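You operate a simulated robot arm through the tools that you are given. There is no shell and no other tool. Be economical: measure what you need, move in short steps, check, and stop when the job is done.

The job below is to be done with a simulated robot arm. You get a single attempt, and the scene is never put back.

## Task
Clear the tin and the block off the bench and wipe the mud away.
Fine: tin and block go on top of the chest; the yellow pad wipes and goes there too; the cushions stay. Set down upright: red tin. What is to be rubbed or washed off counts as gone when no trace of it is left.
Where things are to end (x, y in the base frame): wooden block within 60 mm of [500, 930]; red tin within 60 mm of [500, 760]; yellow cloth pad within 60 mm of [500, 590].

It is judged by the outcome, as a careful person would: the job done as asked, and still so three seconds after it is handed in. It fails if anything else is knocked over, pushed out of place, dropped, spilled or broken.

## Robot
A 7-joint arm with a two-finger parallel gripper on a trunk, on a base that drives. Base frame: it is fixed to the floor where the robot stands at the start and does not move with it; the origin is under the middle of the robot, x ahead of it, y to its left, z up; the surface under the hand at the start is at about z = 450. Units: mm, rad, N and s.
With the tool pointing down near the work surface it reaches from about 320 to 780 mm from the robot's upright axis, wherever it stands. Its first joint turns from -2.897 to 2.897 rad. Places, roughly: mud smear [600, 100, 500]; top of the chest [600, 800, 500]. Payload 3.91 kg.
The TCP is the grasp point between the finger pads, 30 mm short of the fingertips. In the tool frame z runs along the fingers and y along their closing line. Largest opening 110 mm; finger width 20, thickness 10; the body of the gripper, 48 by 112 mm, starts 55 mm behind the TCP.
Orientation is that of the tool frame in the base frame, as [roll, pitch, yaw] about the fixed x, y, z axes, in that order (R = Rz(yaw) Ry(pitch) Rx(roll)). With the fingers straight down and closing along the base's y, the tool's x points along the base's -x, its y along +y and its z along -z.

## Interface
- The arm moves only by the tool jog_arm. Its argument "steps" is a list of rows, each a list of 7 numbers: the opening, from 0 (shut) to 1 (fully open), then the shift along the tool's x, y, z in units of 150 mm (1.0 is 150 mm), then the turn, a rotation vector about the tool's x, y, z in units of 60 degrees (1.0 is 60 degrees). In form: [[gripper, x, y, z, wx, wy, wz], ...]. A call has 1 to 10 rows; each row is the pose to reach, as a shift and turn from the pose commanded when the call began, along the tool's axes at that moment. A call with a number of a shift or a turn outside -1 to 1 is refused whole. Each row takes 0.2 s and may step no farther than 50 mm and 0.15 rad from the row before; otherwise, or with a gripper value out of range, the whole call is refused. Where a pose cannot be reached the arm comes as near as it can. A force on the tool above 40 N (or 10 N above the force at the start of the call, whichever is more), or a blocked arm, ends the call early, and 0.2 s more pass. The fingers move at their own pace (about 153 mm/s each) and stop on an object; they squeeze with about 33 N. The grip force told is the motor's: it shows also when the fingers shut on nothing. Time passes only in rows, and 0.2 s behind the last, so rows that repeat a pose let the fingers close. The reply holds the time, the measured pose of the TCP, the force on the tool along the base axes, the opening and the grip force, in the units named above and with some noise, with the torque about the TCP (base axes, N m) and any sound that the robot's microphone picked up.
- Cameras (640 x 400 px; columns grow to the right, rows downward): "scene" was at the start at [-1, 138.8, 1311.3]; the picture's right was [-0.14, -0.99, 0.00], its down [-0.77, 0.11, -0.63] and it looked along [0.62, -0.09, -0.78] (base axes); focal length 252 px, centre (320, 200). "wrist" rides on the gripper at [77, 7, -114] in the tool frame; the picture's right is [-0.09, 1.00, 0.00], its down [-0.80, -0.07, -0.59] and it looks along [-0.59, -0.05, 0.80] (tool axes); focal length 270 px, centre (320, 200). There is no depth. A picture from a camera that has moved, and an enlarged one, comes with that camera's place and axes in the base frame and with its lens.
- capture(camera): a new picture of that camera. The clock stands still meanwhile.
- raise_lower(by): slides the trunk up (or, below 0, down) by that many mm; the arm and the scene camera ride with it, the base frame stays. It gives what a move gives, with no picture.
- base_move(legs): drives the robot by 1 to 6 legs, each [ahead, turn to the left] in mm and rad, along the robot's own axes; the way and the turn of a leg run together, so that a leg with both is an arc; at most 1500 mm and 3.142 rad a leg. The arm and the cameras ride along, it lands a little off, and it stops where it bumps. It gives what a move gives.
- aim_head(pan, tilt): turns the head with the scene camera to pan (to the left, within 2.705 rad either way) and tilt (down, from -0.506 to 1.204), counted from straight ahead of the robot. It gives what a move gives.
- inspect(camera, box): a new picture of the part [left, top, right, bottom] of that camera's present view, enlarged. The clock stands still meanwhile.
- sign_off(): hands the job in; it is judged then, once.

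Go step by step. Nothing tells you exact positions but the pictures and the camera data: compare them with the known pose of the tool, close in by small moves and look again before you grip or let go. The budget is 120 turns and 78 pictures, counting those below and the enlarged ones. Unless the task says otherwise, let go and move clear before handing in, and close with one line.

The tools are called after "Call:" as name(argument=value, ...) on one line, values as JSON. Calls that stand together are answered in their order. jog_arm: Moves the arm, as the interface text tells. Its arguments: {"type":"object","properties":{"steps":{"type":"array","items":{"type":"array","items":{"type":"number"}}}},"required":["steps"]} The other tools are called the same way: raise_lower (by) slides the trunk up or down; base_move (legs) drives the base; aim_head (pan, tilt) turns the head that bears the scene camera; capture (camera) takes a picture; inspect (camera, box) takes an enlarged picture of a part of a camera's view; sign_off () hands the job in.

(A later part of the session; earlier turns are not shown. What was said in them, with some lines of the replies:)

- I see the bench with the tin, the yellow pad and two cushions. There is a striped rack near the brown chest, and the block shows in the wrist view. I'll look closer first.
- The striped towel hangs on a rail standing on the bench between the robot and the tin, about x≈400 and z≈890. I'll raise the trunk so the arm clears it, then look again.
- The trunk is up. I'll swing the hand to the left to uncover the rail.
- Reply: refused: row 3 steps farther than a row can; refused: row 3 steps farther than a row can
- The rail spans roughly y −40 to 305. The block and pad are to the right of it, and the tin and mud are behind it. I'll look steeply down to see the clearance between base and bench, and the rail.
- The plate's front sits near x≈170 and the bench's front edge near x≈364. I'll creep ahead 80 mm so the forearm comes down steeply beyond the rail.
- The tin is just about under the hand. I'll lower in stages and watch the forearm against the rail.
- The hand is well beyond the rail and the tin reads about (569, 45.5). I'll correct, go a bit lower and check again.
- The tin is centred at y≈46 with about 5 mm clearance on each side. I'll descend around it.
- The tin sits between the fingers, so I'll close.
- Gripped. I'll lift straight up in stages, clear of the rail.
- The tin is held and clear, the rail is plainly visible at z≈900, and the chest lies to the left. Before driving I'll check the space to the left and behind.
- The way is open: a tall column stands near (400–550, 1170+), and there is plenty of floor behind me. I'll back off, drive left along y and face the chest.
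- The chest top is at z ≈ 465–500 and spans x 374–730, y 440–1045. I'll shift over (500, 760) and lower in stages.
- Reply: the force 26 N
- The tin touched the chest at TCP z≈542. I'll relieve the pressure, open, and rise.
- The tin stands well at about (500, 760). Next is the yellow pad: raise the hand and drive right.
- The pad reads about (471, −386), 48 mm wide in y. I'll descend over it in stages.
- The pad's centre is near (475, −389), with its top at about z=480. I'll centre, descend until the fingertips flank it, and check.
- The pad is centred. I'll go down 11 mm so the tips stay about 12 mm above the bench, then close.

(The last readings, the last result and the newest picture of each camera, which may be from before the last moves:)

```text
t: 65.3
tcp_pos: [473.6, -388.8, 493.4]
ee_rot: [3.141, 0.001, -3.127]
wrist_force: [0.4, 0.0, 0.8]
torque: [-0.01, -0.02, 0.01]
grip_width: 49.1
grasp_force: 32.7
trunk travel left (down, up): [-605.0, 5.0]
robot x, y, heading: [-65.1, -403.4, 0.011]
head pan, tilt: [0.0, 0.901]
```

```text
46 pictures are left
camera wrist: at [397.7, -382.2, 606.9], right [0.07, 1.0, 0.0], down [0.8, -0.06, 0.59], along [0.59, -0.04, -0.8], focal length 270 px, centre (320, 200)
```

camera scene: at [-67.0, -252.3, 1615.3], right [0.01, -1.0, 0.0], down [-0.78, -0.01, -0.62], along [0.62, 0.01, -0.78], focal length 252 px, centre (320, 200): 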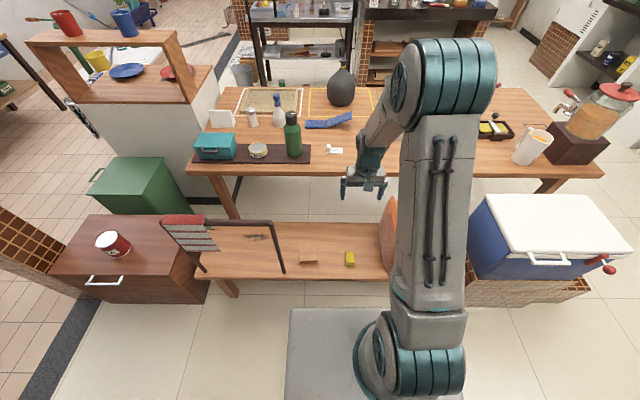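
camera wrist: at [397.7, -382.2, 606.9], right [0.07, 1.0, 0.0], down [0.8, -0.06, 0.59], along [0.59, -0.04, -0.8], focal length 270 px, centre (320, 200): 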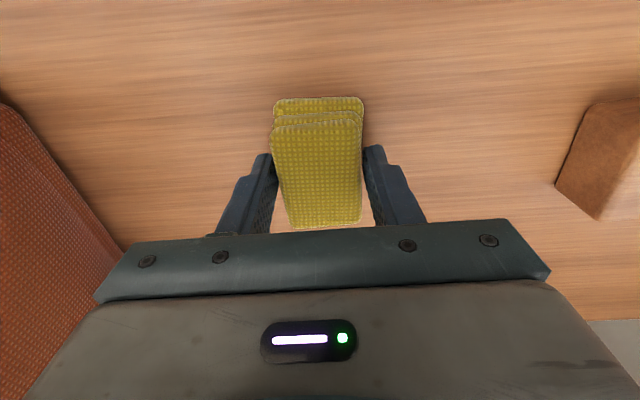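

Pad gripped at 49 mm. I'll lift high and drive so the hand comes over the rail toward the mud.

Call:
jog_arm(steps=[[0.2, 0, 0, -0.2, 0, 0, 0], [0.2, 0, 0, -0.5, 0, 0, 0], [0.2, 0, 0, -0.8, 0, 0, 0], [0.2, 0, 0, -1, 0, 0, 0]])

Call:
jog_arm(steps=[[0.2, 0, 0, -0.3, 0, 0, 0], [0.2, 0, 0, -0.6, 0, 0, 0], [0.2, 0, 0, -0.9, 0, 0, 0], [0.2, 0, 0, -1, 0, 0, 0]])

Call:
jog_arm(steps=[[0.2, 0, 0, -0.3, 0, 0, 0], [0.2, 0, 0, -0.6, 0, 0, 0], [0.2, 0, 0, -0.9, 0, 0, 0], [0.2, 0, 0, -1, 0, 0, 0]])

Call:
jog_arm(steps=[[0.2, 0, 0, -0.3, 0, 0, 0], [0.2, 0, 0, -0.6, 0, 0, 0], [0.2, 0, 0, -0.75, 0, 0, 0]])

Call:
base_move(legs=[[-80, 0], [0, 1.558], [480, 0], [0, -1.571], [220, 0]])

Call:
capture(camera="wrist")

Call:
capture(camera="scene")

```text
t: 66.3
tcp_pos: [472.9, -387.4, 643.3]
ee_rot: [3.141, 0.0, -3.126]
wrist_force: [-0.6, -0.4, -0.8]
torque: [0.02, -0.02, 0.02]
grip_width: 49.4
grasp_force: 32.7
trunk travel left (down, up): [-605.0, 5.0]
robot x, y, heading: [-66.4, -407.1, 0.019]
head pan, tilt: [0.0, 0.901]
```

```text
t: 67.3
tcp_pos: [473.6, -388.0, 792.9]
ee_rot: [-3.141, -0.001, -3.124]
wrist_force: [-0.3, -0.8, -0.1]
torque: [-0.01, -0.02, 0.0]
grip_width: 49.1
grasp_force: 32.8
trunk travel left (down, up): [-605.0, 5.0]
robot x, y, heading: [-65.8, -398.7, 0.013]
head pan, tilt: [0.0, 0.901]
```

```text
t: 68.3
tcp_pos: [473.1, -387.0, 942.4]
ee_rot: [-3.141, -0.002, -3.126]
wrist_force: [0.2, -0.5, 0.2]
torque: [0.0, -0.01, 0.0]
grip_width: 49.3
grasp_force: 32.8
trunk travel left (down, up): [-605.0, 5.0]
robot x, y, heading: [-63.0, -404.7, 0.013]
head pan, tilt: [0.0, 0.901]
```

```text
t: 69.2
tcp_pos: [474.3, -388.9, 1055.0]
ee_rot: [3.141, -0.001, -3.126]
wrist_force: [-0.3, 0.4, -0.5]
torque: [0.01, -0.04, -0.02]
grip_width: 49.1
grasp_force: 32.9
trunk travel left (down, up): [-605.0, 5.0]
robot x, y, heading: [-64.1, -401.7, 0.011]
head pan, tilt: [0.0, 0.901]
```

```text
t: 81.6
tcp_pos: [611.5, 87.9, 1054.2]
ee_rot: [-3.14, -0.004, -3.137]
wrist_force: [0.0, -0.4, -0.3]
torque: [-0.01, 0.02, 0.02]
grip_width: 49.4
grasp_force: 32.3
trunk travel left (down, up): [-605.0, 5.0]
robot x, y, heading: [70.9, 83.9, 0.007]
head pan, tilt: [0.0, 0.901]
```

```text
45 pictures are left
camera wrist: at [535.6, 93.9, 1168.8], right [0.08, 1.0, 0.0], down [0.8, -0.07, 0.59], along [0.59, -0.05, -0.81], focal length 270 px, centre (320, 200)
```

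wrist: 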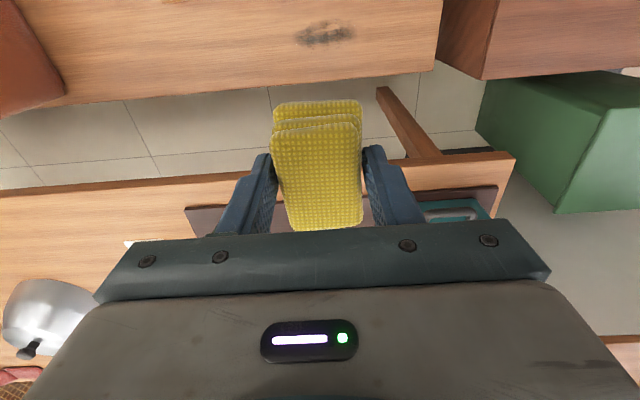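

```text
44 pictures are left
camera scene: at [71.0, 228.5, 1615.3], right [0.0, -1.0, 0.0], down [-0.78, 0.0, -0.62], along [0.62, 0.0, -0.78], focal length 252 px, centre (320, 200)
```

scene: 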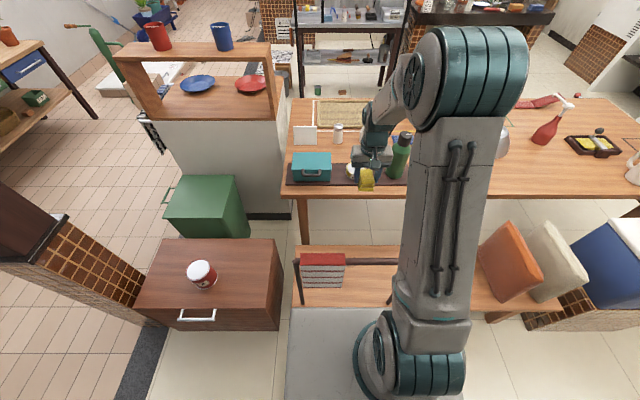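

The mud spans about x 568–625, y 35–172. I'll lower the pad over it in stages and check rail clearance.

Call:
jog_arm(steps=[[0.2, 0.05, 0.04, 0.25, 0, 0, 0], [0.2, 0.1, 0.08, 0.55, 0, 0, 0], [0.2, 0.1, 0.08, 0.85, 0, 0, 0], [0.2, 0.1, 0.08, 1, 0, 0, 0]])

Call:
jog_arm(steps=[[0.2, 0, 0, 0.3, 0, 0, 0], [0.2, 0, 0, 0.6, 0, 0, 0], [0.2, 0, 0, 0.9, 0, 0, 0], [0.2, 0, 0, 1, 0, 0, 0]])

Call:
jog_arm(steps=[[0.2, 0, 0, 0.3, 0, 0, 0], [0.2, 0, 0, 0.6, 0, 0, 0], [0.2, 0, 0, 0.8, 0, 0, 0]])

Call:
capture(camera="wrist")

Call:
inspect(camera="scene", box=[260, 120, 460, 320])

```text
t: 82.6
tcp_pos: [595.5, 99.3, 905.1]
ee_rot: [3.141, 0.001, -3.137]
wrist_force: [-0.1, -0.3, -1.0]
torque: [0.0, 0.01, 0.01]
grip_width: 49.1
grasp_force: 33.3
trunk travel left (down, up): [-605.0, 5.0]
robot x, y, heading: [73.4, 78.0, 0.002]
head pan, tilt: [0.0, 0.901]
```

```text
t: 83.6
tcp_pos: [595.9, 98.8, 753.8]
ee_rot: [3.141, 0.001, -3.138]
wrist_force: [-0.1, 0.4, -0.1]
torque: [-0.02, -0.02, 0.0]
grip_width: 49.2
grasp_force: 33.3
trunk travel left (down, up): [-605.0, 5.0]
robot x, y, heading: [70.9, 79.3, 0.008]
head pan, tilt: [0.0, 0.901]
```

```text
t: 84.4
tcp_pos: [596.0, 99.6, 634.5]
ee_rot: [-3.142, -0.002, -3.136]
wrist_force: [0.5, -0.2, -0.4]
torque: [-0.02, 0.02, 0.03]
grip_width: 49.4
grasp_force: 33.4
trunk travel left (down, up): [-605.0, 5.0]
robot x, y, heading: [74.5, 79.2, 0.003]
head pan, tilt: [0.0, 0.901]
```

```text
43 pictures are left
camera wrist: at [519.9, 105.8, 748.9], right [0.08, 1.0, 0.0], down [0.8, -0.07, 0.59], along [0.59, -0.05, -0.8], focal length 270 px, centre (320, 200)
```

wrist: 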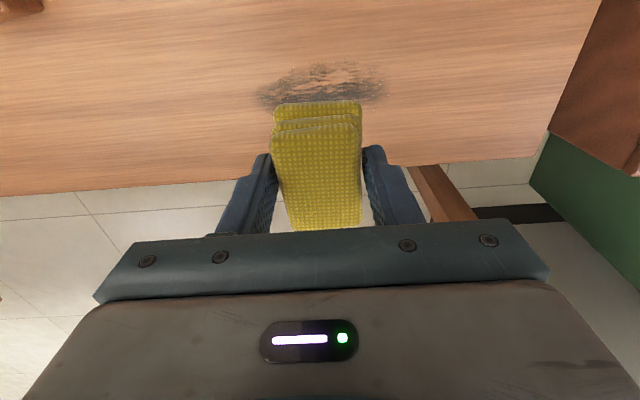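

```text
2.00 times, centred on (360, 220) of scene
camera zoom: at [70.2, 228.4, 1615.4], right [0.0, -1.0, 0.0], down [-0.78, 0.0, -0.62], along [0.62, 0.0, -0.78], focal length 503 px, centre (240, 160)
```

zoom: 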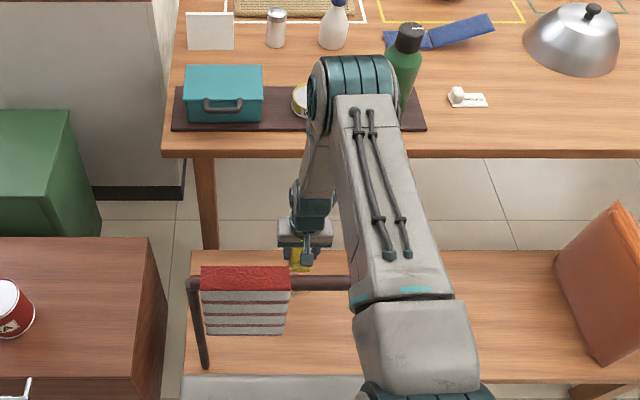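

Clearance looks good, with the forearm nearly vertical beyond the rail. I'll lower the pad to just above the bench, then feel for contact.

Call:
jog_arm(steps=[[0.2, 0, 0, 0.3, 0, 0, 0], [0.2, 0, 0, 0.6, 0, 0, 0], [0.2, 0, 0, 0.85, 0, 0, 0], [0.2, 0, 0, 0.9, 0, 0, 0]])

Call:
jog_arm(steps=[[0.2, 0, 0, 0.02, 0, 0, 0], [0.2, 0, 0, 0.04, 0, 0, 0]])

```text
t: 85.4
tcp_pos: [595.7, 99.4, 499.6]
ee_rot: [-3.141, 0.002, -3.134]
wrist_force: [-0.5, -0.1, -0.3]
torque: [0.0, 0.03, -0.01]
grip_width: 49.3
grasp_force: 33.0
trunk travel left (down, up): [-605.0, 5.0]
robot x, y, heading: [68.9, 79.2, 0.0]
head pan, tilt: [0.0, 0.901]
```

```text
t: 86.0
tcp_pos: [596.3, 99.5, 494.2]
ee_rot: [-3.141, 0.001, -3.138]
wrist_force: [0.2, -0.1, -1.0]
torque: [-0.01, 0.01, -0.01]
grip_width: 49.1
grasp_force: 32.7
trunk travel left (down, up): [-605.0, 5.0]
robot x, y, heading: [73.4, 78.2, 0.009]
head pan, tilt: [0.0, 0.901]
```

Call:
jog_arm(steps=[[0.2, 0, 0, 0.012, 0, 0, 0], [0.2, 0, 0, 0.02, 0, 0, 0]])

```text
t: 86.6
tcp_pos: [595.8, 99.2, 493.2]
ee_rot: [3.141, 0.003, -3.135]
wrist_force: [-2.5, 2.1, 18.5]
torque: [0.0, 0.18, 0.0]
grip_width: 49.0
grasp_force: 32.7
trunk travel left (down, up): [-605.0, 5.0]
robot x, y, heading: [70.0, 77.1, 0.005]
head pan, tilt: [0.0, 0.901]
```

Contact at about 18 N. I'll wipe with overlapping passes.

Call:
jog_arm(steps=[[0.2, 0, -0.25, 0, 0, 0, 0], [0.2, 0, -0.5, 0, 0, 0, 0], [0.2, 0.1, -0.5, 0, 0, 0, 0], [0.2, 0.1, -0.25, 0, 0, 0, 0], [0.2, 0.1, 0, 0, 0, 0, 0], [0.2, 0.1, 0.27, 0, 0, 0, 0], [0.2, 0.1, 0.54, 0, 0, 0, 0], [0.2, -0.1, 0.54, 0, 0, 0, 0], [0.2, -0.1, 0.27, 0, 0, 0, 0], [0.2, -0.1, 0, 0, 0, 0, 0]])

```text
t: 88.3
tcp_pos: [587.8, 181.1, 493.1]
ee_rot: [3.141, -0.008, -3.134]
wrist_force: [-6.5, -1.0, 25.5]
torque: [-0.02, -0.3, -0.06]
grip_width: 49.3
grasp_force: 33.2
trunk travel left (down, up): [-605.0, 5.0]
robot x, y, heading: [74.2, 79.8, 0.004]
head pan, tilt: [0.0, 0.901]
stopped in row 8: the force on the tool passed its limit at 41 N (the readings are from after the stop); the commanded pose is now the measured one
```

It stopped on the side push at the far end. I'll ease slightly and continue the second pass.

Call:
jog_arm(steps=[[0.2, 0, 0, -0.006, 0, 0, 0], [0.2, -0.08, -0.05, -0.006, 0, 0, 0], [0.2, -0.16, -0.1, -0.006, 0, 0, 0], [0.2, -0.16, -0.33, -0.006, 0, 0, 0], [0.2, -0.16, -0.6, -0.006, 0, 0, 0], [0.2, -0.16, -0.85, -0.006, 0, 0, 0], [0.2, -0.16, -1.0, -0.006, 0, 0, 0]])

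Call:
jog_arm(steps=[[0.2, 0, 0, 0, 0, 0, 0], [0.2, 0.08, 0, 0, 0, 0, 0], [0.2, 0.08, 0.25, 0, 0, 0, 0], [0.2, 0.08, 0.5, 0, 0, 0, 0], [0.2, 0.08, 0.75, 0, 0, 0, 0], [0.2, 0.08, 0.95, 0, 0, 0, 0]])

```text
t: 89.9
tcp_pos: [615.3, 31.9, 491.8]
ee_rot: [-3.14, -0.008, -3.135]
wrist_force: [1.1, 11.1, 29.8]
torque: [0.37, -0.19, -0.1]
grip_width: 49.1
grasp_force: 33.2
trunk travel left (down, up): [-605.0, 5.0]
robot x, y, heading: [72.0, 79.0, 0.007]
head pan, tilt: [0.0, 0.901]
```

```text
t: 91.3
tcp_pos: [598.8, 173.4, 491.9]
ee_rot: [-3.141, -0.009, -3.135]
wrist_force: [-0.8, -8.7, 24.4]
torque: [-0.38, -0.17, 0.08]
grip_width: 49.2
grasp_force: 33.2
trunk travel left (down, up): [-605.0, 5.0]
robot x, y, heading: [72.6, 79.4, 0.007]
head pan, tilt: [0.0, 0.901]
```

Passes done. I'll lift straight up 100 mm and look.

Call:
jog_arm(steps=[[0.2, 0, 0, -0.2, 0, 0, 0], [0.2, 0, 0, -0.5, 0, 0, 0], [0.2, 0, 0, -0.8, 0, 0, 0], [0.2, 0, 0, -1, 0, 0, 0]])

Call:
capture(camera="wrist")

```text
t: 92.3
tcp_pos: [601.6, 173.7, 642.2]
ee_rot: [3.141, -0.013, -3.135]
wrist_force: [-0.5, -0.7, -0.6]
torque: [-0.01, -0.01, -0.01]
grip_width: 49.4
grasp_force: 33.0
trunk travel left (down, up): [-605.0, 5.0]
robot x, y, heading: [75.6, 77.3, 0.005]
head pan, tilt: [0.0, 0.901]
```

```text
41 pictures are left
camera wrist: at [525.9, 179.4, 756.7], right [0.08, 1.0, 0.0], down [0.81, -0.06, 0.59], along [0.58, -0.05, -0.81], focal length 270 px, centre (320, 200)
```

wrist: 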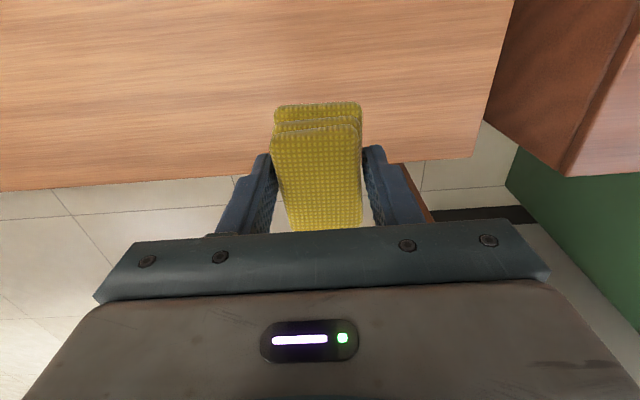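

It looks clean. I'll lift clear and inspect closely, including the part the pad was hiding.

Call:
jog_arm(steps=[[0.2, 0, 0, -0.3, 0, 0, 0], [0.2, 0, 0, -0.6, 0, 0, 0], [0.2, 0, 0, -0.9, 0, 0, 0], [0.2, 0, 0, -1, 0, 0, 0]])

Call:
inspect(camera="wrist", box=[160, 0, 460, 130])

Call:
jog_arm(steps=[[0.2, 0, 0, -0.3, 0, 0, 0], [0.2, 0, 0, -0.6, 0, 0, 0], [0.2, 0, 0, -0.9, 0, 0, 0], [0.2, 0, 0, -1, 0, 0, 0]])

Call:
jog_arm(steps=[[0.2, 0, 0, -0.3, 0, 0, 0], [0.2, 0, 0, -0.6, 0, 0, 0], [0.2, 0, 0, -0.75, 0, 0, 0]])

Call:
inspect(camera="wrist", box=[160, 0, 460, 130])

```text
t: 93.3
tcp_pos: [601.3, 172.8, 792.4]
ee_rot: [3.14, -0.01, -3.135]
wrist_force: [0.3, 0.0, -0.6]
torque: [-0.03, 0.0, 0.01]
grip_width: 49.2
grasp_force: 33.2
trunk travel left (down, up): [-605.0, 5.0]
robot x, y, heading: [72.5, 79.5, 0.007]
head pan, tilt: [0.0, 0.901]
```

```text
2.13 times, centred on (310, 65) of wrist
camera zoom: at [527.3, 179.5, 906.3], right [0.08, 1.0, 0.0], down [0.81, -0.07, 0.59], along [0.58, -0.05, -0.81], focal length 577 px, centre (341, 488)
```

zoom: 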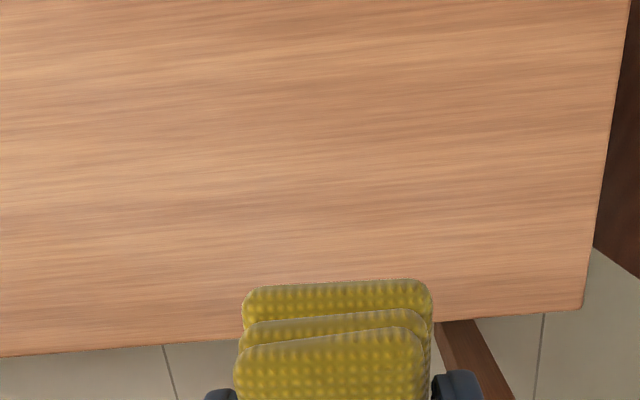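

```text
t: 94.3
tcp_pos: [605.3, 172.9, 942.4]
ee_rot: [-3.141, -0.011, -3.135]
wrist_force: [0.1, 0.0, -1.0]
torque: [-0.03, -0.01, -0.02]
grip_width: 49.3
grasp_force: 33.0
trunk travel left (down, up): [-605.0, 5.0]
robot x, y, heading: [71.3, 78.2, 0.002]
head pan, tilt: [0.0, 0.901]
```

```text
t: 95.1
tcp_pos: [605.4, 172.6, 1054.2]
ee_rot: [-3.14, -0.01, -3.135]
wrist_force: [0.0, -0.3, -0.3]
torque: [0.02, -0.03, -0.06]
grip_width: 49.2
grasp_force: 33.8
trunk travel left (down, up): [-605.0, 5.0]
robot x, y, heading: [70.1, 79.2, 0.004]
head pan, tilt: [0.0, 0.901]
```

```text
2.13 times, centred on (310, 65) of wrist
camera zoom: at [530.0, 179.1, 1169.0], right [0.08, 1.0, 0.0], down [0.81, -0.07, 0.59], along [0.58, -0.05, -0.81], focal length 577 px, centre (341, 488)
```

zoom: 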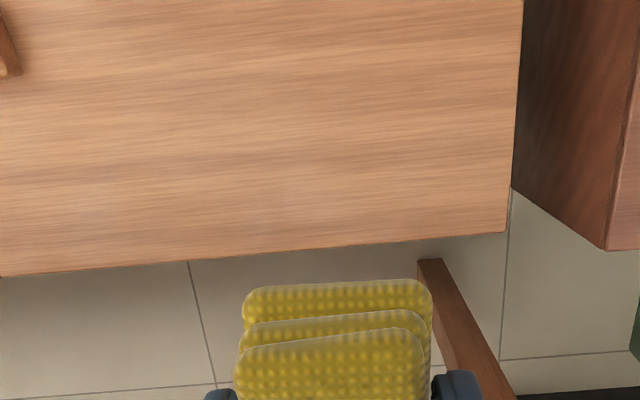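

No trace of mud remains. Now I'll carry the pad to the chest at (500, 590).

Call:
base_move(legs=[[-220, 0], [0, 1.567], [420, 0], [0, -1.571], [110, 0]])

Call:
capture(camera="wrist")

```text
t: 107.4
tcp_pos: [501.0, 593.4, 1052.7]
ee_rot: [3.141, -0.012, -3.136]
wrist_force: [-0.1, -0.1, -0.2]
torque: [-0.03, 0.04, 0.0]
grip_width: 49.1
grasp_force: 33.5
trunk travel left (down, up): [-605.0, 5.0]
robot x, y, heading: [-28.2, 499.7, 0.002]
head pan, tilt: [0.0, 0.901]
```

```text
38 pictures are left
camera wrist: at [426.1, 600.2, 1167.9], right [0.08, 1.0, 0.0], down [0.81, -0.07, 0.59], along [0.58, -0.05, -0.81], focal length 270 px, centre (320, 200)
```

wrist: 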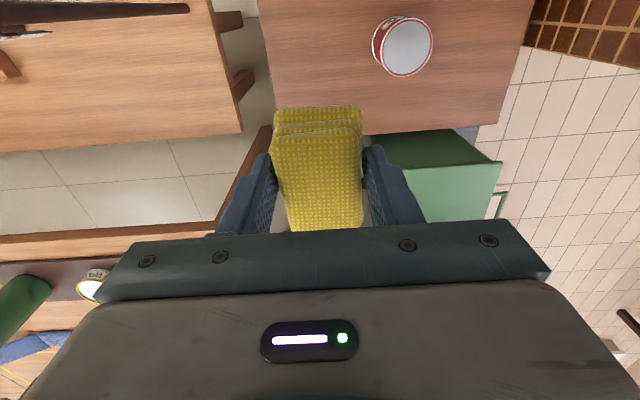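

Call:
jog_arm(steps=[[0.2, 0, 0, 0.3, 0, 0, 0], [0.2, 0, 0, 0.6, 0, 0, 0], [0.2, 0, 0, 0.9, 0, 0, 0], [0.2, 0, 0, 1, 0, 0, 0]])

Call:
jog_arm(steps=[[0.2, 0, 0, 0.3, 0, 0, 0], [0.2, 0, 0, 0.6, 0, 0, 0], [0.2, 0, 0, 0.9, 0, 0, 0], [0.2, 0, 0, 1, 0, 0, 0]])

Call:
jog_arm(steps=[[0.2, 0, 0, 0.3, 0, 0, 0], [0.2, 0, 0, 0.6, 0, 0, 0], [0.2, 0, 0, 0.9, 0, 0, 0], [0.2, 0, 0, 1, 0, 0, 0]])

Call:
jog_arm(steps=[[0.2, 0, 0, 0.2, 0, 0, 0], [0.2, 0, 0, 0.45, 0, 0, 0], [0.2, 0, 0, 0.5, 0, 0, 0]])

Call:
capture(camera="wrist")

```text
t: 108.4
tcp_pos: [497.6, 593.6, 903.6]
ee_rot: [-3.141, -0.01, -3.137]
wrist_force: [0.3, 0.5, -1.4]
torque: [0.01, 0.02, 0.03]
grip_width: 48.9
grasp_force: 32.9
trunk travel left (down, up): [-605.0, 5.0]
robot x, y, heading: [-33.2, 501.8, 0.004]
head pan, tilt: [0.0, 0.901]
```

```text
t: 109.4
tcp_pos: [497.1, 593.5, 753.5]
ee_rot: [3.141, -0.012, -3.138]
wrist_force: [-0.2, 0.4, -0.4]
torque: [0.01, 0.04, 0.01]
grip_width: 49.1
grasp_force: 33.5
trunk travel left (down, up): [-605.0, 5.0]
robot x, y, heading: [-35.8, 499.6, 0.005]
head pan, tilt: [0.0, 0.901]
```

```text
t: 110.4
tcp_pos: [495.8, 591.4, 603.2]
ee_rot: [-3.14, -0.008, -3.136]
wrist_force: [-0.1, 1.1, 0.4]
torque: [0.0, 0.01, 0.03]
grip_width: 49.1
grasp_force: 32.5
trunk travel left (down, up): [-605.0, 5.0]
robot x, y, heading: [-33.7, 498.5, -0.0]
head pan, tilt: [0.0, 0.901]
```

```text
t: 111.2
tcp_pos: [495.8, 591.9, 528.3]
ee_rot: [3.14, -0.011, -3.135]
wrist_force: [0.9, 0.6, -0.6]
torque: [-0.03, 0.0, -0.01]
grip_width: 49.2
grasp_force: 33.0
trunk travel left (down, up): [-605.0, 5.0]
robot x, y, heading: [-37.8, 504.5, -0.003]
head pan, tilt: [0.0, 0.901]
```

```text
37 pictures are left
camera wrist: at [419.8, 599.4, 643.0], right [0.08, 1.0, 0.0], down [0.81, -0.07, 0.59], along [0.58, -0.05, -0.81], focal length 270 px, centre (320, 200)
```

wrist: 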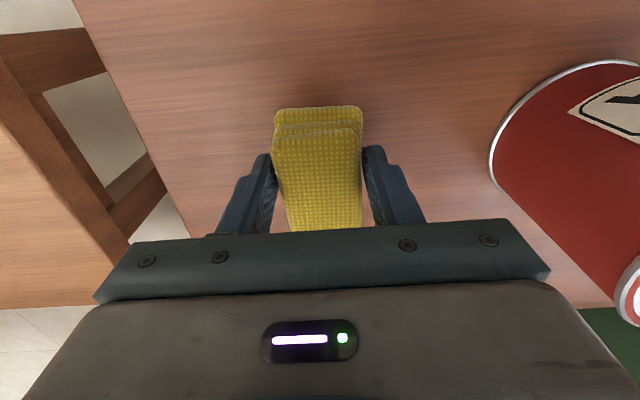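

Call:
jog_arm(steps=[[0.2, 0, 0, 0.04, 0, 0, 0], [0.2, 0, 0, 0.08, 0, 0, 0], [0.2, 0, 0, 0.105, 0, 0, 0]])

Call:
jog_arm(steps=[[0.2, 0, 0, 0.015, 0, 0, 0], [0.2, 0, 0, 0.02, 0, 0, 0]])

```text
t: 112.0
tcp_pos: [494.9, 593.1, 513.3]
ee_rot: [-3.141, -0.011, -3.136]
wrist_force: [0.4, 0.1, -0.8]
torque: [-0.02, 0.01, 0.0]
grip_width: 49.1
grasp_force: 32.8
trunk travel left (down, up): [-605.0, 5.0]
robot x, y, heading: [-31.8, 497.4, 0.006]
head pan, tilt: [0.0, 0.901]
```

```text
t: 112.6
tcp_pos: [494.5, 593.2, 510.9]
ee_rot: [-3.141, -0.01, -3.136]
wrist_force: [-0.5, -0.8, 0.9]
torque: [-0.03, -0.05, -0.03]
grip_width: 48.9
grasp_force: 32.8
trunk travel left (down, up): [-605.0, 5.0]
robot x, y, heading: [-38.9, 502.7, 0.005]
head pan, tilt: [0.0, 0.901]
```

Almost touching; I'll go one more millimetre, release to a partial opening (tin is nearby), and rise.

Call:
jog_arm(steps=[[0.2, 0, 0, 0.008, 0, 0, 0], [0.2, 0, 0, 0.008, 0, 0, 0]])

Call:
jog_arm(steps=[[0.6, 0, 0, 0, 0, 0, 0], [0.7, 0, 0, 0, 0, 0, 0], [0.7, 0, 0, 0, 0, 0, 0]])

Call:
jog_arm(steps=[[0.7, 0, 0, -0.2, 0, 0, 0], [0.7, 0, 0, -0.5, 0, 0, 0], [0.7, 0, 0, -0.8, 0, 0, 0], [0.7, 0, 0, -1, 0, 0, 0]])

Call:
capture(camera="wrist")

```text
t: 113.2
tcp_pos: [495.1, 594.1, 509.3]
ee_rot: [3.141, -0.009, -3.135]
wrist_force: [-2.5, -1.1, 15.5]
torque: [-0.06, 0.0, 0.01]
grip_width: 48.9
grasp_force: 32.9
trunk travel left (down, up): [-605.0, 5.0]
robot x, y, heading: [-34.2, 500.0, 0.006]
head pan, tilt: [0.0, 0.901]
```

```text
t: 114.0
tcp_pos: [494.0, 594.0, 508.4]
ee_rot: [3.141, -0.01, -3.136]
wrist_force: [-0.4, 0.1, -1.2]
torque: [0.03, 0.01, 0.0]
grip_width: 76.8
grasp_force: 0.1
trunk travel left (down, up): [-605.0, 5.0]
robot x, y, heading: [-33.5, 499.9, 0.006]
head pan, tilt: [0.0, 0.901]
```

```text
t: 115.0
tcp_pos: [495.6, 591.7, 659.7]
ee_rot: [3.141, -0.011, -3.136]
wrist_force: [-0.1, -0.1, 0.5]
torque: [0.0, 0.0, 0.02]
grip_width: 76.9
grasp_force: 0.1
trunk travel left (down, up): [-605.0, 5.0]
robot x, y, heading: [-32.6, 500.7, 0.006]
head pan, tilt: [0.0, 0.901]
```

```text
36 pictures are left
camera wrist: at [420.4, 599.0, 774.1], right [0.08, 1.0, 0.0], down [0.81, -0.07, 0.59], along [0.58, -0.05, -0.81], focal length 270 px, centre (320, 200)
```

wrist: 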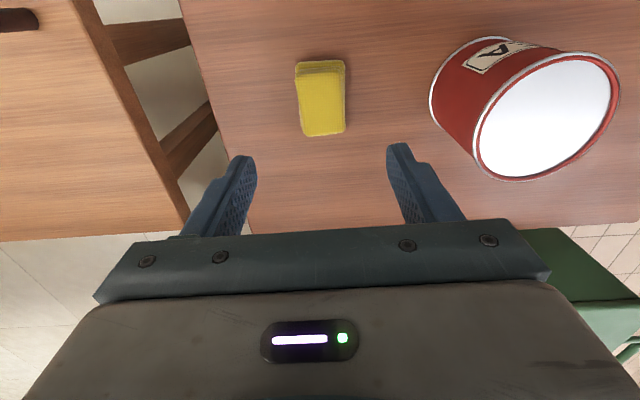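

The pad rests at about (495, 592). Now for the block: rise and drive right.

Call:
jog_arm(steps=[[0.9, 0, 0, -0.3, 0, 0, 0], [0.9, 0, 0, -0.6, 0, 0, 0], [0.9, 0, 0, -0.9, 0, 0, 0], [0.9, 0, 0, -1, 0, 0, 0]])

Call:
jog_arm(steps=[[0.9, 0, 0, -0.3, 0, 0, 0], [0.9, 0, 0, -0.6, 0, 0, 0], [0.9, 0, 0, -0.9, 0, 0, 0], [0.9, 0, 0, -1, 0, 0, 0]])

Call:
jog_arm(steps=[[0.9, 0, 0, -0.3, 0, 0, 0], [0.9, 0, 0, -0.5, 0, 0, 0]])

Call:
base_move(legs=[[-110, 0], [0, -1.576], [785, 0], [0, 1.571], [90, 0]])

Call:
capture(camera="wrist")

Call:
capture(camera="scene")

```text
t: 116.0
tcp_pos: [496.6, 592.9, 808.3]
ee_rot: [3.141, -0.009, -3.137]
wrist_force: [0.2, -0.5, 0.3]
torque: [-0.02, 0.01, 0.01]
grip_width: 99.0
grasp_force: 0.1
trunk travel left (down, up): [-605.0, 5.0]
robot x, y, heading: [-34.4, 498.6, 0.007]
head pan, tilt: [0.0, 0.901]
```

```text
t: 117.0
tcp_pos: [499.3, 594.1, 960.1]
ee_rot: [3.141, -0.01, -3.136]
wrist_force: [0.1, 0.0, -0.3]
torque: [-0.02, -0.03, -0.01]
grip_width: 99.0
grasp_force: 0.0
trunk travel left (down, up): [-605.0, 5.0]
robot x, y, heading: [-34.0, 498.7, 0.003]
head pan, tilt: [0.0, 0.901]
```

```text
t: 117.6
tcp_pos: [499.6, 594.0, 1034.6]
ee_rot: [3.14, -0.011, -3.136]
wrist_force: [-0.3, 0.1, 0.4]
torque: [0.02, -0.01, 0.02]
grip_width: 99.3
grasp_force: 0.1
trunk travel left (down, up): [-605.0, 5.0]
robot x, y, heading: [-33.1, 499.1, 0.001]
head pan, tilt: [0.0, 0.901]
```

```text
t: 131.0
tcp_pos: [466.3, -199.9, 1033.4]
ee_rot: [-3.141, -0.011, 3.136]
wrist_force: [1.0, 0.2, -0.4]
torque: [0.03, -0.01, -0.01]
grip_width: 98.6
grasp_force: 0.0
trunk travel left (down, up): [-605.0, 5.0]
robot x, y, heading: [-69.2, -285.1, -0.006]
head pan, tilt: [0.0, 0.901]
```

```text
35 pictures are left
camera wrist: at [391.8, -192.8, 1147.9], right [0.09, 1.0, 0.0], down [0.81, -0.08, 0.59], along [0.58, -0.06, -0.81], focal length 270 px, centre (320, 200)
```

wrist: 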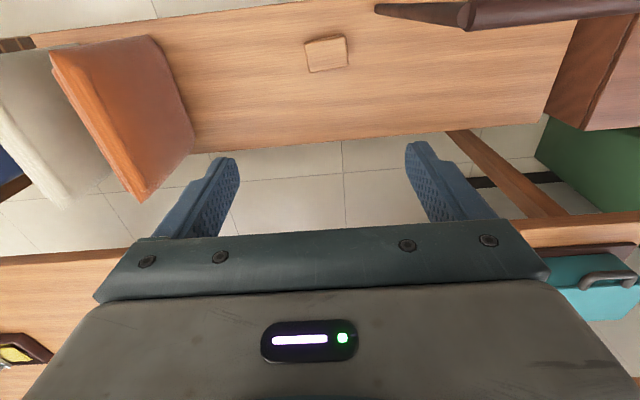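

```text
34 pictures are left
camera scene: at [-67.6, -137.7, 1615.3], right [-0.01, -1.0, 0.0], down [-0.78, 0.01, -0.62], along [0.62, 0.0, -0.78], focal length 252 px, centre (320, 200)
```

scene: 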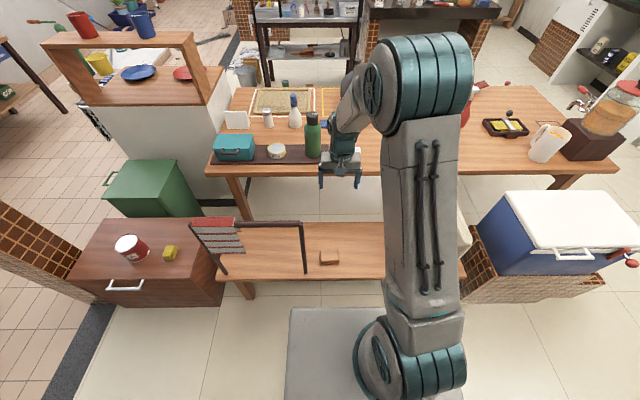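

The block is near (478, −188). I'll descend partway to measure its size and angle.

Call:
jog_arm(steps=[[1, -0.04, 0.04, 0.3, 0, 0, 0], [1, -0.08, 0.08, 0.6, 0, 0, 0], [1, -0.08, 0.08, 0.9, 0, 0, 0], [1, -0.08, 0.08, 1, 0, 0, 0]])

Call:
jog_arm(steps=[[1, 0, 0, 0.3, 0, 0, 0], [1, 0, 0, 0.6, 0, 0, 0], [1, 0, 0, 0.9, 0, 0, 0], [1, 0, 0, 1, 0, 0, 0]])

Call:
jog_arm(steps=[[1, 0, 0, 0.3, 0, 0, 0], [1, 0, 0, 0.6, 0, 0, 0]])

Call:
capture(camera="wrist")

Call:
capture(camera="scene")

```text
t: 132.0
tcp_pos: [476.0, -188.7, 883.5]
ee_rot: [-3.141, -0.009, 3.137]
wrist_force: [0.0, 0.5, -0.1]
torque: [-0.02, -0.01, -0.02]
grip_width: 109.8
grasp_force: 0.0
trunk travel left (down, up): [-605.0, 5.0]
robot x, y, heading: [-68.6, -289.1, -0.006]
head pan, tilt: [0.0, 0.901]
```

```text
t: 133.0
tcp_pos: [474.2, -189.3, 733.4]
ee_rot: [3.141, -0.011, 3.134]
wrist_force: [-0.2, -0.4, 0.6]
torque: [0.02, 0.0, 0.0]
grip_width: 110.0
grasp_force: 0.0
trunk travel left (down, up): [-605.0, 5.0]
robot x, y, heading: [-69.4, -288.1, -0.006]
head pan, tilt: [0.0, 0.901]
```

```text
t: 133.6
tcp_pos: [472.4, -190.1, 643.0]
ee_rot: [-3.142, -0.011, 3.134]
wrist_force: [-0.1, -0.1, 0.5]
torque: [-0.01, 0.02, 0.0]
grip_width: 110.1
grasp_force: 0.0
trunk travel left (down, up): [-605.0, 5.0]
robot x, y, heading: [-72.1, -286.6, -0.008]
head pan, tilt: [0.0, 0.901]
```

```text
33 pictures are left
camera wrist: at [398.3, -181.7, 757.4], right [0.09, 1.0, 0.0], down [0.81, -0.08, 0.59], along [0.58, -0.06, -0.81], focal length 270 px, centre (320, 200)
```

wrist: 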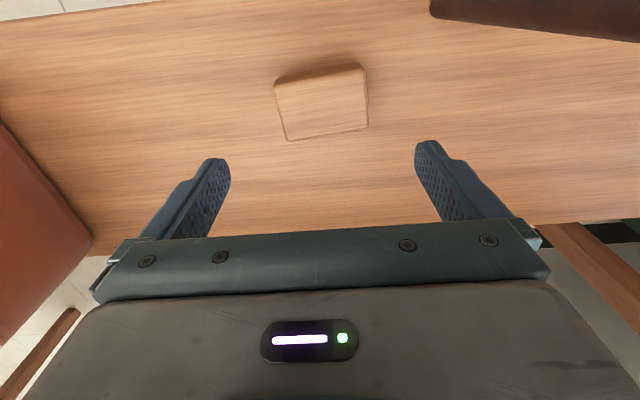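

```text
32 pictures are left
camera scene: at [-68.6, -137.6, 1615.4], right [-0.01, -1.0, 0.0], down [-0.78, 0.01, -0.62], along [0.62, 0.0, -0.78], focal length 252 px, centre (320, 200)
```

scene: 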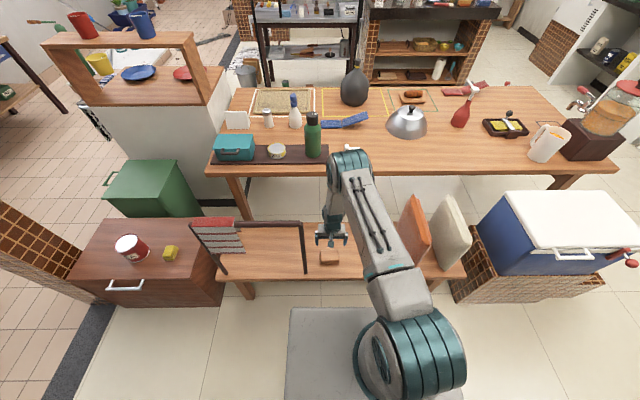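

The block is 86 × 58 mm, centred at (481, −188), turned about +0.08 rad. I'll align and descend to just above it, then look.

Call:
jog_arm(steps=[[1, -0.066, 0.015, 0.25, 0, 0, -0.04], [1, -0.066, 0.015, 0.5, 0, 0, -0.084], [1, -0.066, 0.015, 0.78, 0, 0, -0.084]])

Call:
capture(camera="wrist")

```text
t: 134.4
tcp_pos: [483.7, -186.0, 525.5]
ee_rot: [3.14, -0.008, -3.059]
wrist_force: [0.2, 0.2, 0.8]
torque: [-0.03, 0.03, -0.06]
grip_width: 110.2
grasp_force: 0.0
trunk travel left (down, up): [-605.0, 5.0]
robot x, y, heading: [-66.8, -286.0, -0.007]
head pan, tilt: [0.0, 0.901]
```

```text
31 pictures are left
camera wrist: at [407.1, -186.0, 640.6], right [0.01, 1.0, 0.0], down [0.81, -0.01, 0.59], along [0.59, 0.0, -0.81], focal length 270 px, centre (320, 200)
```

wrist: 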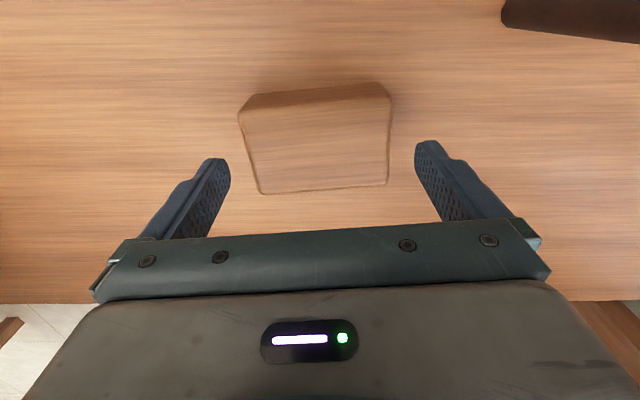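

Aligned. I'll descend around the block and close.

Call:
jog_arm(steps=[[1, 0.02, -0.01, 0.1, 0, 0, 0], [1, 0.02, -0.01, 0.23, 0, 0, 0]])

Call:
jog_arm(steps=[[0.85, 0, 0, 0, 0, 0, 0], [0.5, 0, 0, 0, 0, 0, 0], [0.5, 0, 0, 0, 0, 0, 0]])

Call:
capture(camera="wrist")

```text
t: 135.0
tcp_pos: [477.8, -188.4, 490.3]
ee_rot: [3.139, -0.01, -3.06]
wrist_force: [0.0, -0.1, 0.8]
torque: [0.0, -0.03, -0.02]
grip_width: 110.1
grasp_force: 0.0
trunk travel left (down, up): [-605.0, 5.0]
robot x, y, heading: [-72.9, -289.2, -0.01]
head pan, tilt: [0.0, 0.901]
```

```text
t: 135.8
tcp_pos: [477.6, -187.6, 491.0]
ee_rot: [3.14, -0.01, -3.058]
wrist_force: [-0.8, -0.3, 0.0]
torque: [0.01, 0.0, -0.01]
grip_width: 89.6
grasp_force: 32.7
trunk travel left (down, up): [-605.0, 5.0]
robot x, y, heading: [-67.9, -286.6, -0.009]
head pan, tilt: [0.0, 0.901]
```

```text
30 pictures are left
camera wrist: at [403.1, -187.5, 606.1], right [0.01, 1.0, 0.0], down [0.81, -0.01, 0.59], along [0.59, 0.0, -0.81], focal length 270 px, centre (320, 200)
```

wrist: 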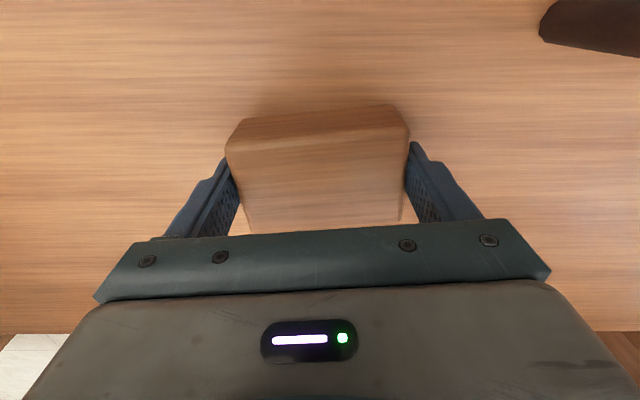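

Block gripped (89.6 mm). I'll lift and carry it, turning well clear of the column.

Call:
jog_arm(steps=[[0.5, 0, 0, -0.2, 0, 0, 0], [0.5, 0, 0, -0.5, 0, 0, 0], [0.5, 0, 0, -0.8, 0, 0, 0], [0.5, 0, 0, -1, 0, 0, 0]])

Call:
jog_arm(steps=[[0.5, 0, 0, -0.3, 0, 0, 0], [0.5, 0, 0, -0.6, 0, 0, 0], [0.5, 0, 0, -0.9, 0, 0, 0], [0.5, 0, 0, -1, 0, 0, 0]])

Call:
jog_arm(steps=[[0.5, 0, 0, -0.3, 0, 0, 0], [0.5, 0, 0, -0.6, 0, 0, 0], [0.5, 0, 0, -0.9, 0, 0, 0], [0.5, 0, 0, -1, 0, 0, 0]])

Call:
jog_arm(steps=[[0.5, 0, 0, -0.3, 0, 0, 0], [0.5, 0, 0, -0.6, 0, 0, 0], [0.5, 0, 0, -0.7, 0, 0, 0]])

Call:
base_move(legs=[[-180, 0], [0, 1.58], [1047, 0], [0, -1.571], [204, 0]])

Call:
capture(camera="wrist")

Call:
capture(camera="scene")

```text
t: 136.8
tcp_pos: [480.6, -188.0, 643.4]
ee_rot: [3.139, -0.01, -3.059]
wrist_force: [-0.3, -0.2, -0.8]
torque: [-0.03, -0.02, 0.0]
grip_width: 89.5
grasp_force: 32.4
trunk travel left (down, up): [-605.0, 5.0]
robot x, y, heading: [-72.6, -287.3, -0.004]
head pan, tilt: [0.0, 0.901]
```

```text
t: 137.8
tcp_pos: [482.0, -187.7, 792.1]
ee_rot: [3.142, -0.01, -3.059]
wrist_force: [0.3, -0.5, -0.9]
torque: [-0.03, -0.03, 0.0]
grip_width: 89.5
grasp_force: 32.9
trunk travel left (down, up): [-605.0, 5.0]
robot x, y, heading: [-67.1, -289.3, -0.006]
head pan, tilt: [0.0, 0.901]
```

```text
t: 138.8
tcp_pos: [484.8, -188.4, 942.1]
ee_rot: [3.14, -0.01, -3.06]
wrist_force: [0.3, 0.1, -2.1]
torque: [-0.01, -0.02, -0.01]
grip_width: 89.5
grasp_force: 32.9
trunk travel left (down, up): [-605.0, 5.0]
robot x, y, heading: [-69.2, -288.6, -0.003]
head pan, tilt: [0.0, 0.901]
```

```text
t: 139.6
tcp_pos: [483.1, -186.7, 1046.4]
ee_rot: [-3.141, -0.01, -3.06]
wrist_force: [0.3, -0.2, -1.1]
torque: [0.01, 0.02, 0.01]
grip_width: 89.3
grasp_force: 33.2
trunk travel left (down, up): [-605.0, 5.0]
robot x, y, heading: [-68.0, -286.2, -0.006]
head pan, tilt: [0.0, 0.901]
```

```text
t: 155.0
tcp_pos: [502.1, 868.1, 1046.8]
ee_rot: [3.139, -0.012, -3.046]
wrist_force: [0.4, 0.6, -1.4]
torque: [-0.04, 0.03, -0.01]
grip_width: 89.5
grasp_force: 33.4
trunk travel left (down, up): [-605.0, 5.0]
robot x, y, heading: [-50.9, 760.0, 0.005]
head pan, tilt: [0.0, 0.901]
```

```text
29 pictures are left
camera wrist: at [427.2, 867.6, 1161.4], right [-0.01, 1.0, 0.0], down [0.81, 0.01, 0.59], along [0.59, 0.0, -0.81], focal length 270 px, centre (320, 200)
```

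wrist: 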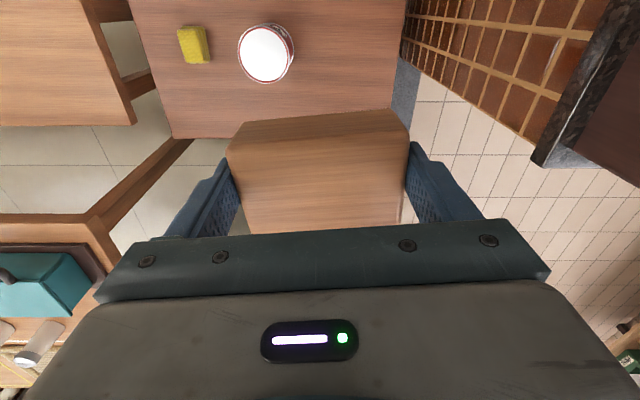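

```text
28 pictures are left
camera scene: at [-51.4, 910.6, 1615.3], right [0.01, -1.0, 0.0], down [-0.78, 0.0, -0.62], along [0.62, 0.0, -0.78], focal length 252 px, centre (320, 200)
```

scene: 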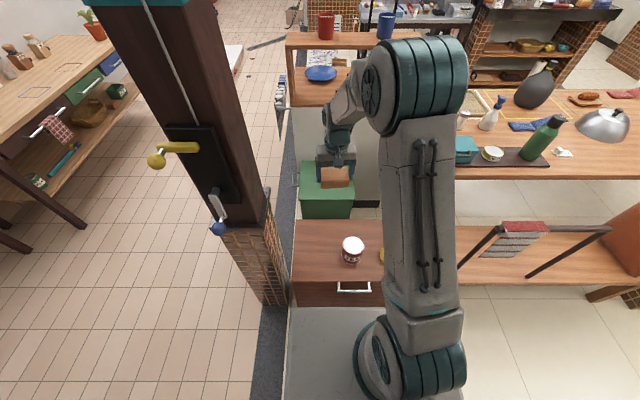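

The chest and its contents are unchanged. The column's cap is at y≈1111, which leaves room. I'll shift to (500, ~918) and lower.

Call:
jog_arm(steps=[[0.5, -0.02, 0.17, 0.2, 0, 0, 0], [0.5, -0.04, 0.34, 0.45, 0, 0, 0], [0.5, -0.04, 0.34, 0.75, 0, 0, 0], [0.5, -0.04, 0.34, 1, 0, 0, 0]])

Call:
capture(camera="scene")

Call:
jog_arm(steps=[[0.5, 0, 0, 0.3, 0, 0, 0], [0.5, 0, 0, 0.6, 0, 0, 0], [0.5, 0, 0, 0.9, 0, 0, 0], [0.5, 0, 0, 1, 0, 0, 0]])

Call:
jog_arm(steps=[[0.5, 0, 0, 0.3, 0, 0, 0], [0.5, 0, 0, 0.6, 0, 0, 0]])

Call:
capture(camera="wrist")

```text
t: 156.0
tcp_pos: [502.0, 918.6, 896.1]
ee_rot: [-3.14, -0.012, -3.047]
wrist_force: [-0.1, -0.2, -1.5]
torque: [0.02, 0.01, -0.01]
grip_width: 89.6
grasp_force: 33.4
trunk travel left (down, up): [-605.0, 5.0]
robot x, y, heading: [-48.6, 763.5, 0.007]
head pan, tilt: [0.0, 0.901]
```

```text
27 pictures are left
camera scene: at [-51.8, 910.9, 1615.3], right [0.01, -1.0, 0.0], down [-0.78, 0.0, -0.62], along [0.62, 0.0, -0.78], focal length 252 px, centre (320, 200)
```

scene: 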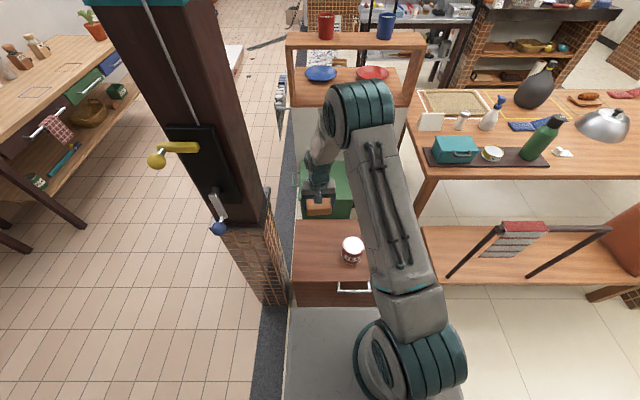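

```text
t: 157.0
tcp_pos: [499.4, 919.7, 746.8]
ee_rot: [-3.141, -0.009, -3.049]
wrist_force: [-0.3, -0.8, -2.8]
torque: [0.01, -0.01, -0.01]
grip_width: 89.6
grasp_force: 32.9
trunk travel left (down, up): [-605.0, 5.0]
robot x, y, heading: [-51.3, 765.9, 0.002]
head pan, tilt: [0.0, 0.901]
```

```text
t: 157.6
tcp_pos: [500.5, 918.7, 656.8]
ee_rot: [3.14, -0.013, -3.048]
wrist_force: [0.5, 1.4, -1.5]
torque: [0.01, -0.01, -0.01]
grip_width: 89.6
grasp_force: 33.3
trunk travel left (down, up): [-605.0, 5.0]
robot x, y, heading: [-48.7, 762.5, 0.005]
head pan, tilt: [0.0, 0.901]
```

```text
26 pictures are left
camera wrist: at [424.0, 918.0, 771.4], right [-0.01, 1.0, 0.0], down [0.81, 0.0, 0.59], along [0.59, 0.0, -0.81], focal length 270 px, centre (320, 200)
```

wrist: 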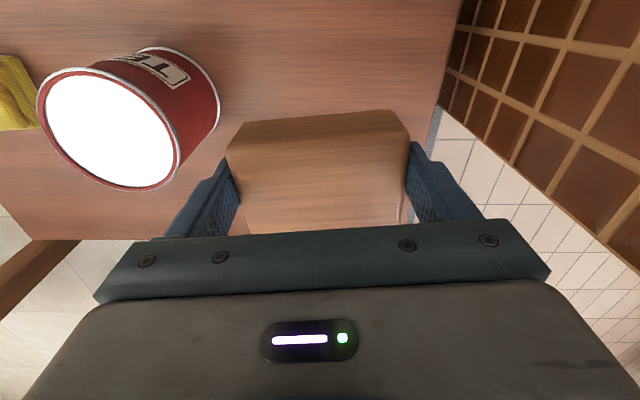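

Call:
jog_arm(steps=[[0.5, 0, 0, 0.3, 0, 0, 0], [0.5, 0, 0, 0.6, 0, 0, 0], [0.5, 0, 0, 0.85, 0, 0, 0], [0.5, 0, 0, 0.93, 0, 0, 0]])

Call:
jog_arm(steps=[[0.5, 0, 0, 0.03, 0, 0, 0], [0.5, 0, 0, 0.055, 0, 0, 0]])

```text
t: 158.6
tcp_pos: [498.1, 920.0, 517.2]
ee_rot: [3.141, -0.011, -3.049]
wrist_force: [0.1, -0.5, -1.6]
torque: [0.02, 0.01, 0.0]
grip_width: 89.7
grasp_force: 32.6
trunk travel left (down, up): [-605.0, 5.0]
robot x, y, heading: [-52.8, 763.0, 0.009]
head pan, tilt: [0.0, 0.901]
```

```text
t: 159.2
tcp_pos: [496.1, 917.7, 509.1]
ee_rot: [-3.141, -0.01, -3.047]
wrist_force: [-1.1, -0.7, 2.2]
torque: [-0.17, -0.1, -0.03]
grip_width: 89.5
grasp_force: 32.9
trunk travel left (down, up): [-605.0, 5.0]
robot x, y, heading: [-52.6, 758.1, 0.006]
head pan, tilt: [0.0, 0.901]
```

The block is just touching. I'll press one more millimetre, release, and rise.

Call:
jog_arm(steps=[[0.5, 0, 0, 0.006, 0, 0, 0], [0.5, 0, 0, 0.006, 0, 0, 0]])

Call:
jog_arm(steps=[[0.9, 0, 0, 0, 0, 0, 0], [1, 0, 0, 0, 0, 0, 0], [1, 0, 0, 0, 0, 0, 0]])

Call:
jog_arm(steps=[[1, 0, 0, -0.2, 0, 0, 0], [1, 0, 0, -0.5, 0, 0, 0], [1, 0, 0, -0.8, 0, 0, 0], [1, 0, 0, -1, 0, 0, 0]])

Call:
jog_arm(steps=[[1, 0, 0, -0.3, 0, 0, 0], [1, 0, 0, -0.6, 0, 0, 0], [1, 0, 0, -0.9, 0, 0, 0], [1, 0, 0, -1, 0, 0, 0]])

Call:
jog_arm(steps=[[1, 0, 0, -0.3, 0, 0, 0], [1, 0, 0, -0.6, 0, 0, 0], [1, 0, 0, -0.9, 0, 0, 0], [1, 0, 0, -1, 0, 0, 0]])

Call:
capture(camera="wrist")

Call:
capture(camera="scene")

```text
t: 159.8
tcp_pos: [497.0, 917.6, 508.7]
ee_rot: [3.139, -0.011, -3.048]
wrist_force: [-1.5, -1.0, 11.8]
torque: [-0.54, 0.08, -0.09]
grip_width: 89.6
grasp_force: 33.6
trunk travel left (down, up): [-605.0, 5.0]
robot x, y, heading: [-53.0, 758.6, 0.002]
head pan, tilt: [0.0, 0.901]
```

```text
t: 160.6
tcp_pos: [496.6, 918.9, 509.9]
ee_rot: [3.14, -0.01, -3.048]
wrist_force: [-0.2, -0.4, -0.1]
torque: [-0.02, 0.02, 0.01]
grip_width: 110.1
grasp_force: 0.0
trunk travel left (down, up): [-605.0, 5.0]
robot x, y, heading: [-49.0, 760.8, 0.007]
head pan, tilt: [0.0, 0.901]
```

```text
t: 161.6
tcp_pos: [499.2, 919.0, 658.3]
ee_rot: [3.14, -0.011, -3.048]
wrist_force: [0.4, 0.5, 0.4]
torque: [-0.02, 0.0, 0.0]
grip_width: 110.0
grasp_force: 0.0
trunk travel left (down, up): [-605.0, 5.0]
robot x, y, heading: [-49.7, 761.0, 0.002]
head pan, tilt: [0.0, 0.901]
```

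```text
t: 162.6
tcp_pos: [499.8, 919.4, 807.8]
ee_rot: [-3.141, -0.012, -3.048]
wrist_force: [0.5, 0.2, -0.1]
torque: [0.02, -0.03, 0.03]
grip_width: 109.6
grasp_force: 0.0
trunk travel left (down, up): [-605.0, 5.0]
robot x, y, heading: [-49.9, 763.2, 0.0]
head pan, tilt: [0.0, 0.901]
```

```text
t: 163.6
tcp_pos: [501.2, 920.6, 958.7]
ee_rot: [-3.14, -0.011, -3.048]
wrist_force: [0.4, 0.3, 0.5]
torque: [-0.04, -0.01, 0.01]
grip_width: 110.0
grasp_force: 0.1
trunk travel left (down, up): [-605.0, 5.0]
robot x, y, heading: [-50.0, 763.6, 0.007]
head pan, tilt: [0.0, 0.901]
```

```text
25 pictures are left
camera wrist: at [426.1, 919.5, 1073.6], right [-0.01, 1.0, 0.0], down [0.81, 0.01, 0.59], along [0.59, 0.0, -0.81], focal length 270 px, centre (320, 200)
```

wrist: 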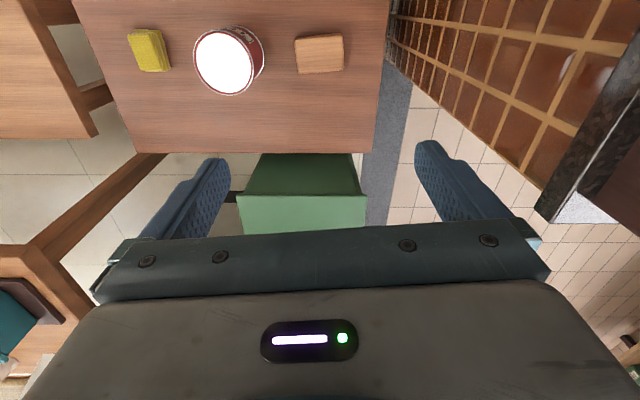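

```text
24 pictures are left
camera scene: at [-52.7, 910.5, 1615.3], right [0.01, -1.0, 0.0], down [-0.78, 0.0, -0.62], along [0.62, 0.0, -0.78], focal length 252 px, centre (320, 200)
```

scene: 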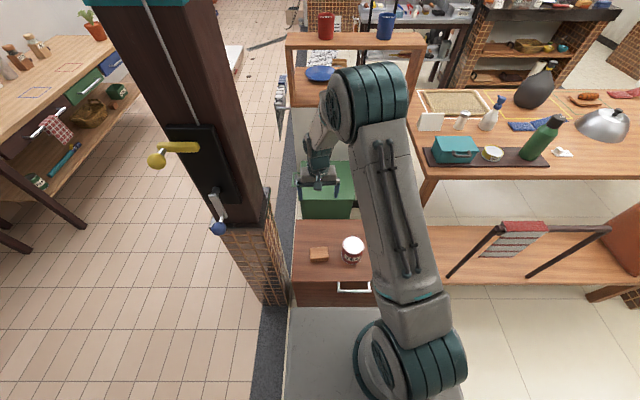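

All three things stand in place on the chest. I'll take one last enlarged look at the bench for any trace of mud.

Call:
inspect(camera="scene", box=[420, 200, 640, 310])

```text
2.91 times, centred on (530, 255) of scene
camera zoom: at [-52.7, 910.5, 1615.3], right [0.01, -1.0, 0.0], down [-0.78, 0.0, -0.62], along [0.62, 0.0, -0.78], focal length 732 px, centre (-291, 40)
```

zoom: 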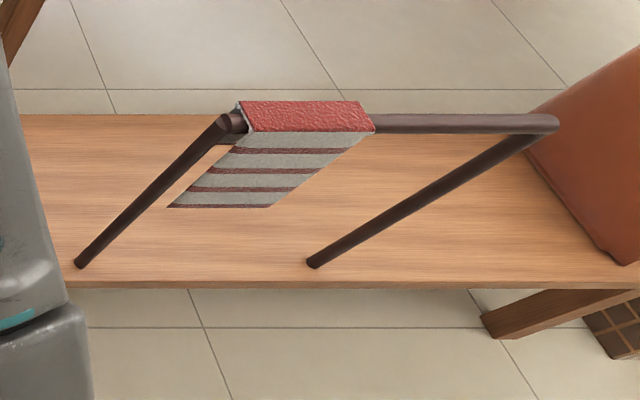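

The bench is clean, and the rail, towel and cushions are undisturbed. The hand is clear, so I'm handing in.

Call:
sign_off()

```text
The job is handed in.
```

The tin (upright), block and yellow pad are on top of the chest at about (500, 760), (497, 918) and (495, 593), no trace of mud shows on the bench, and the cushions, rail and towel were not touched.
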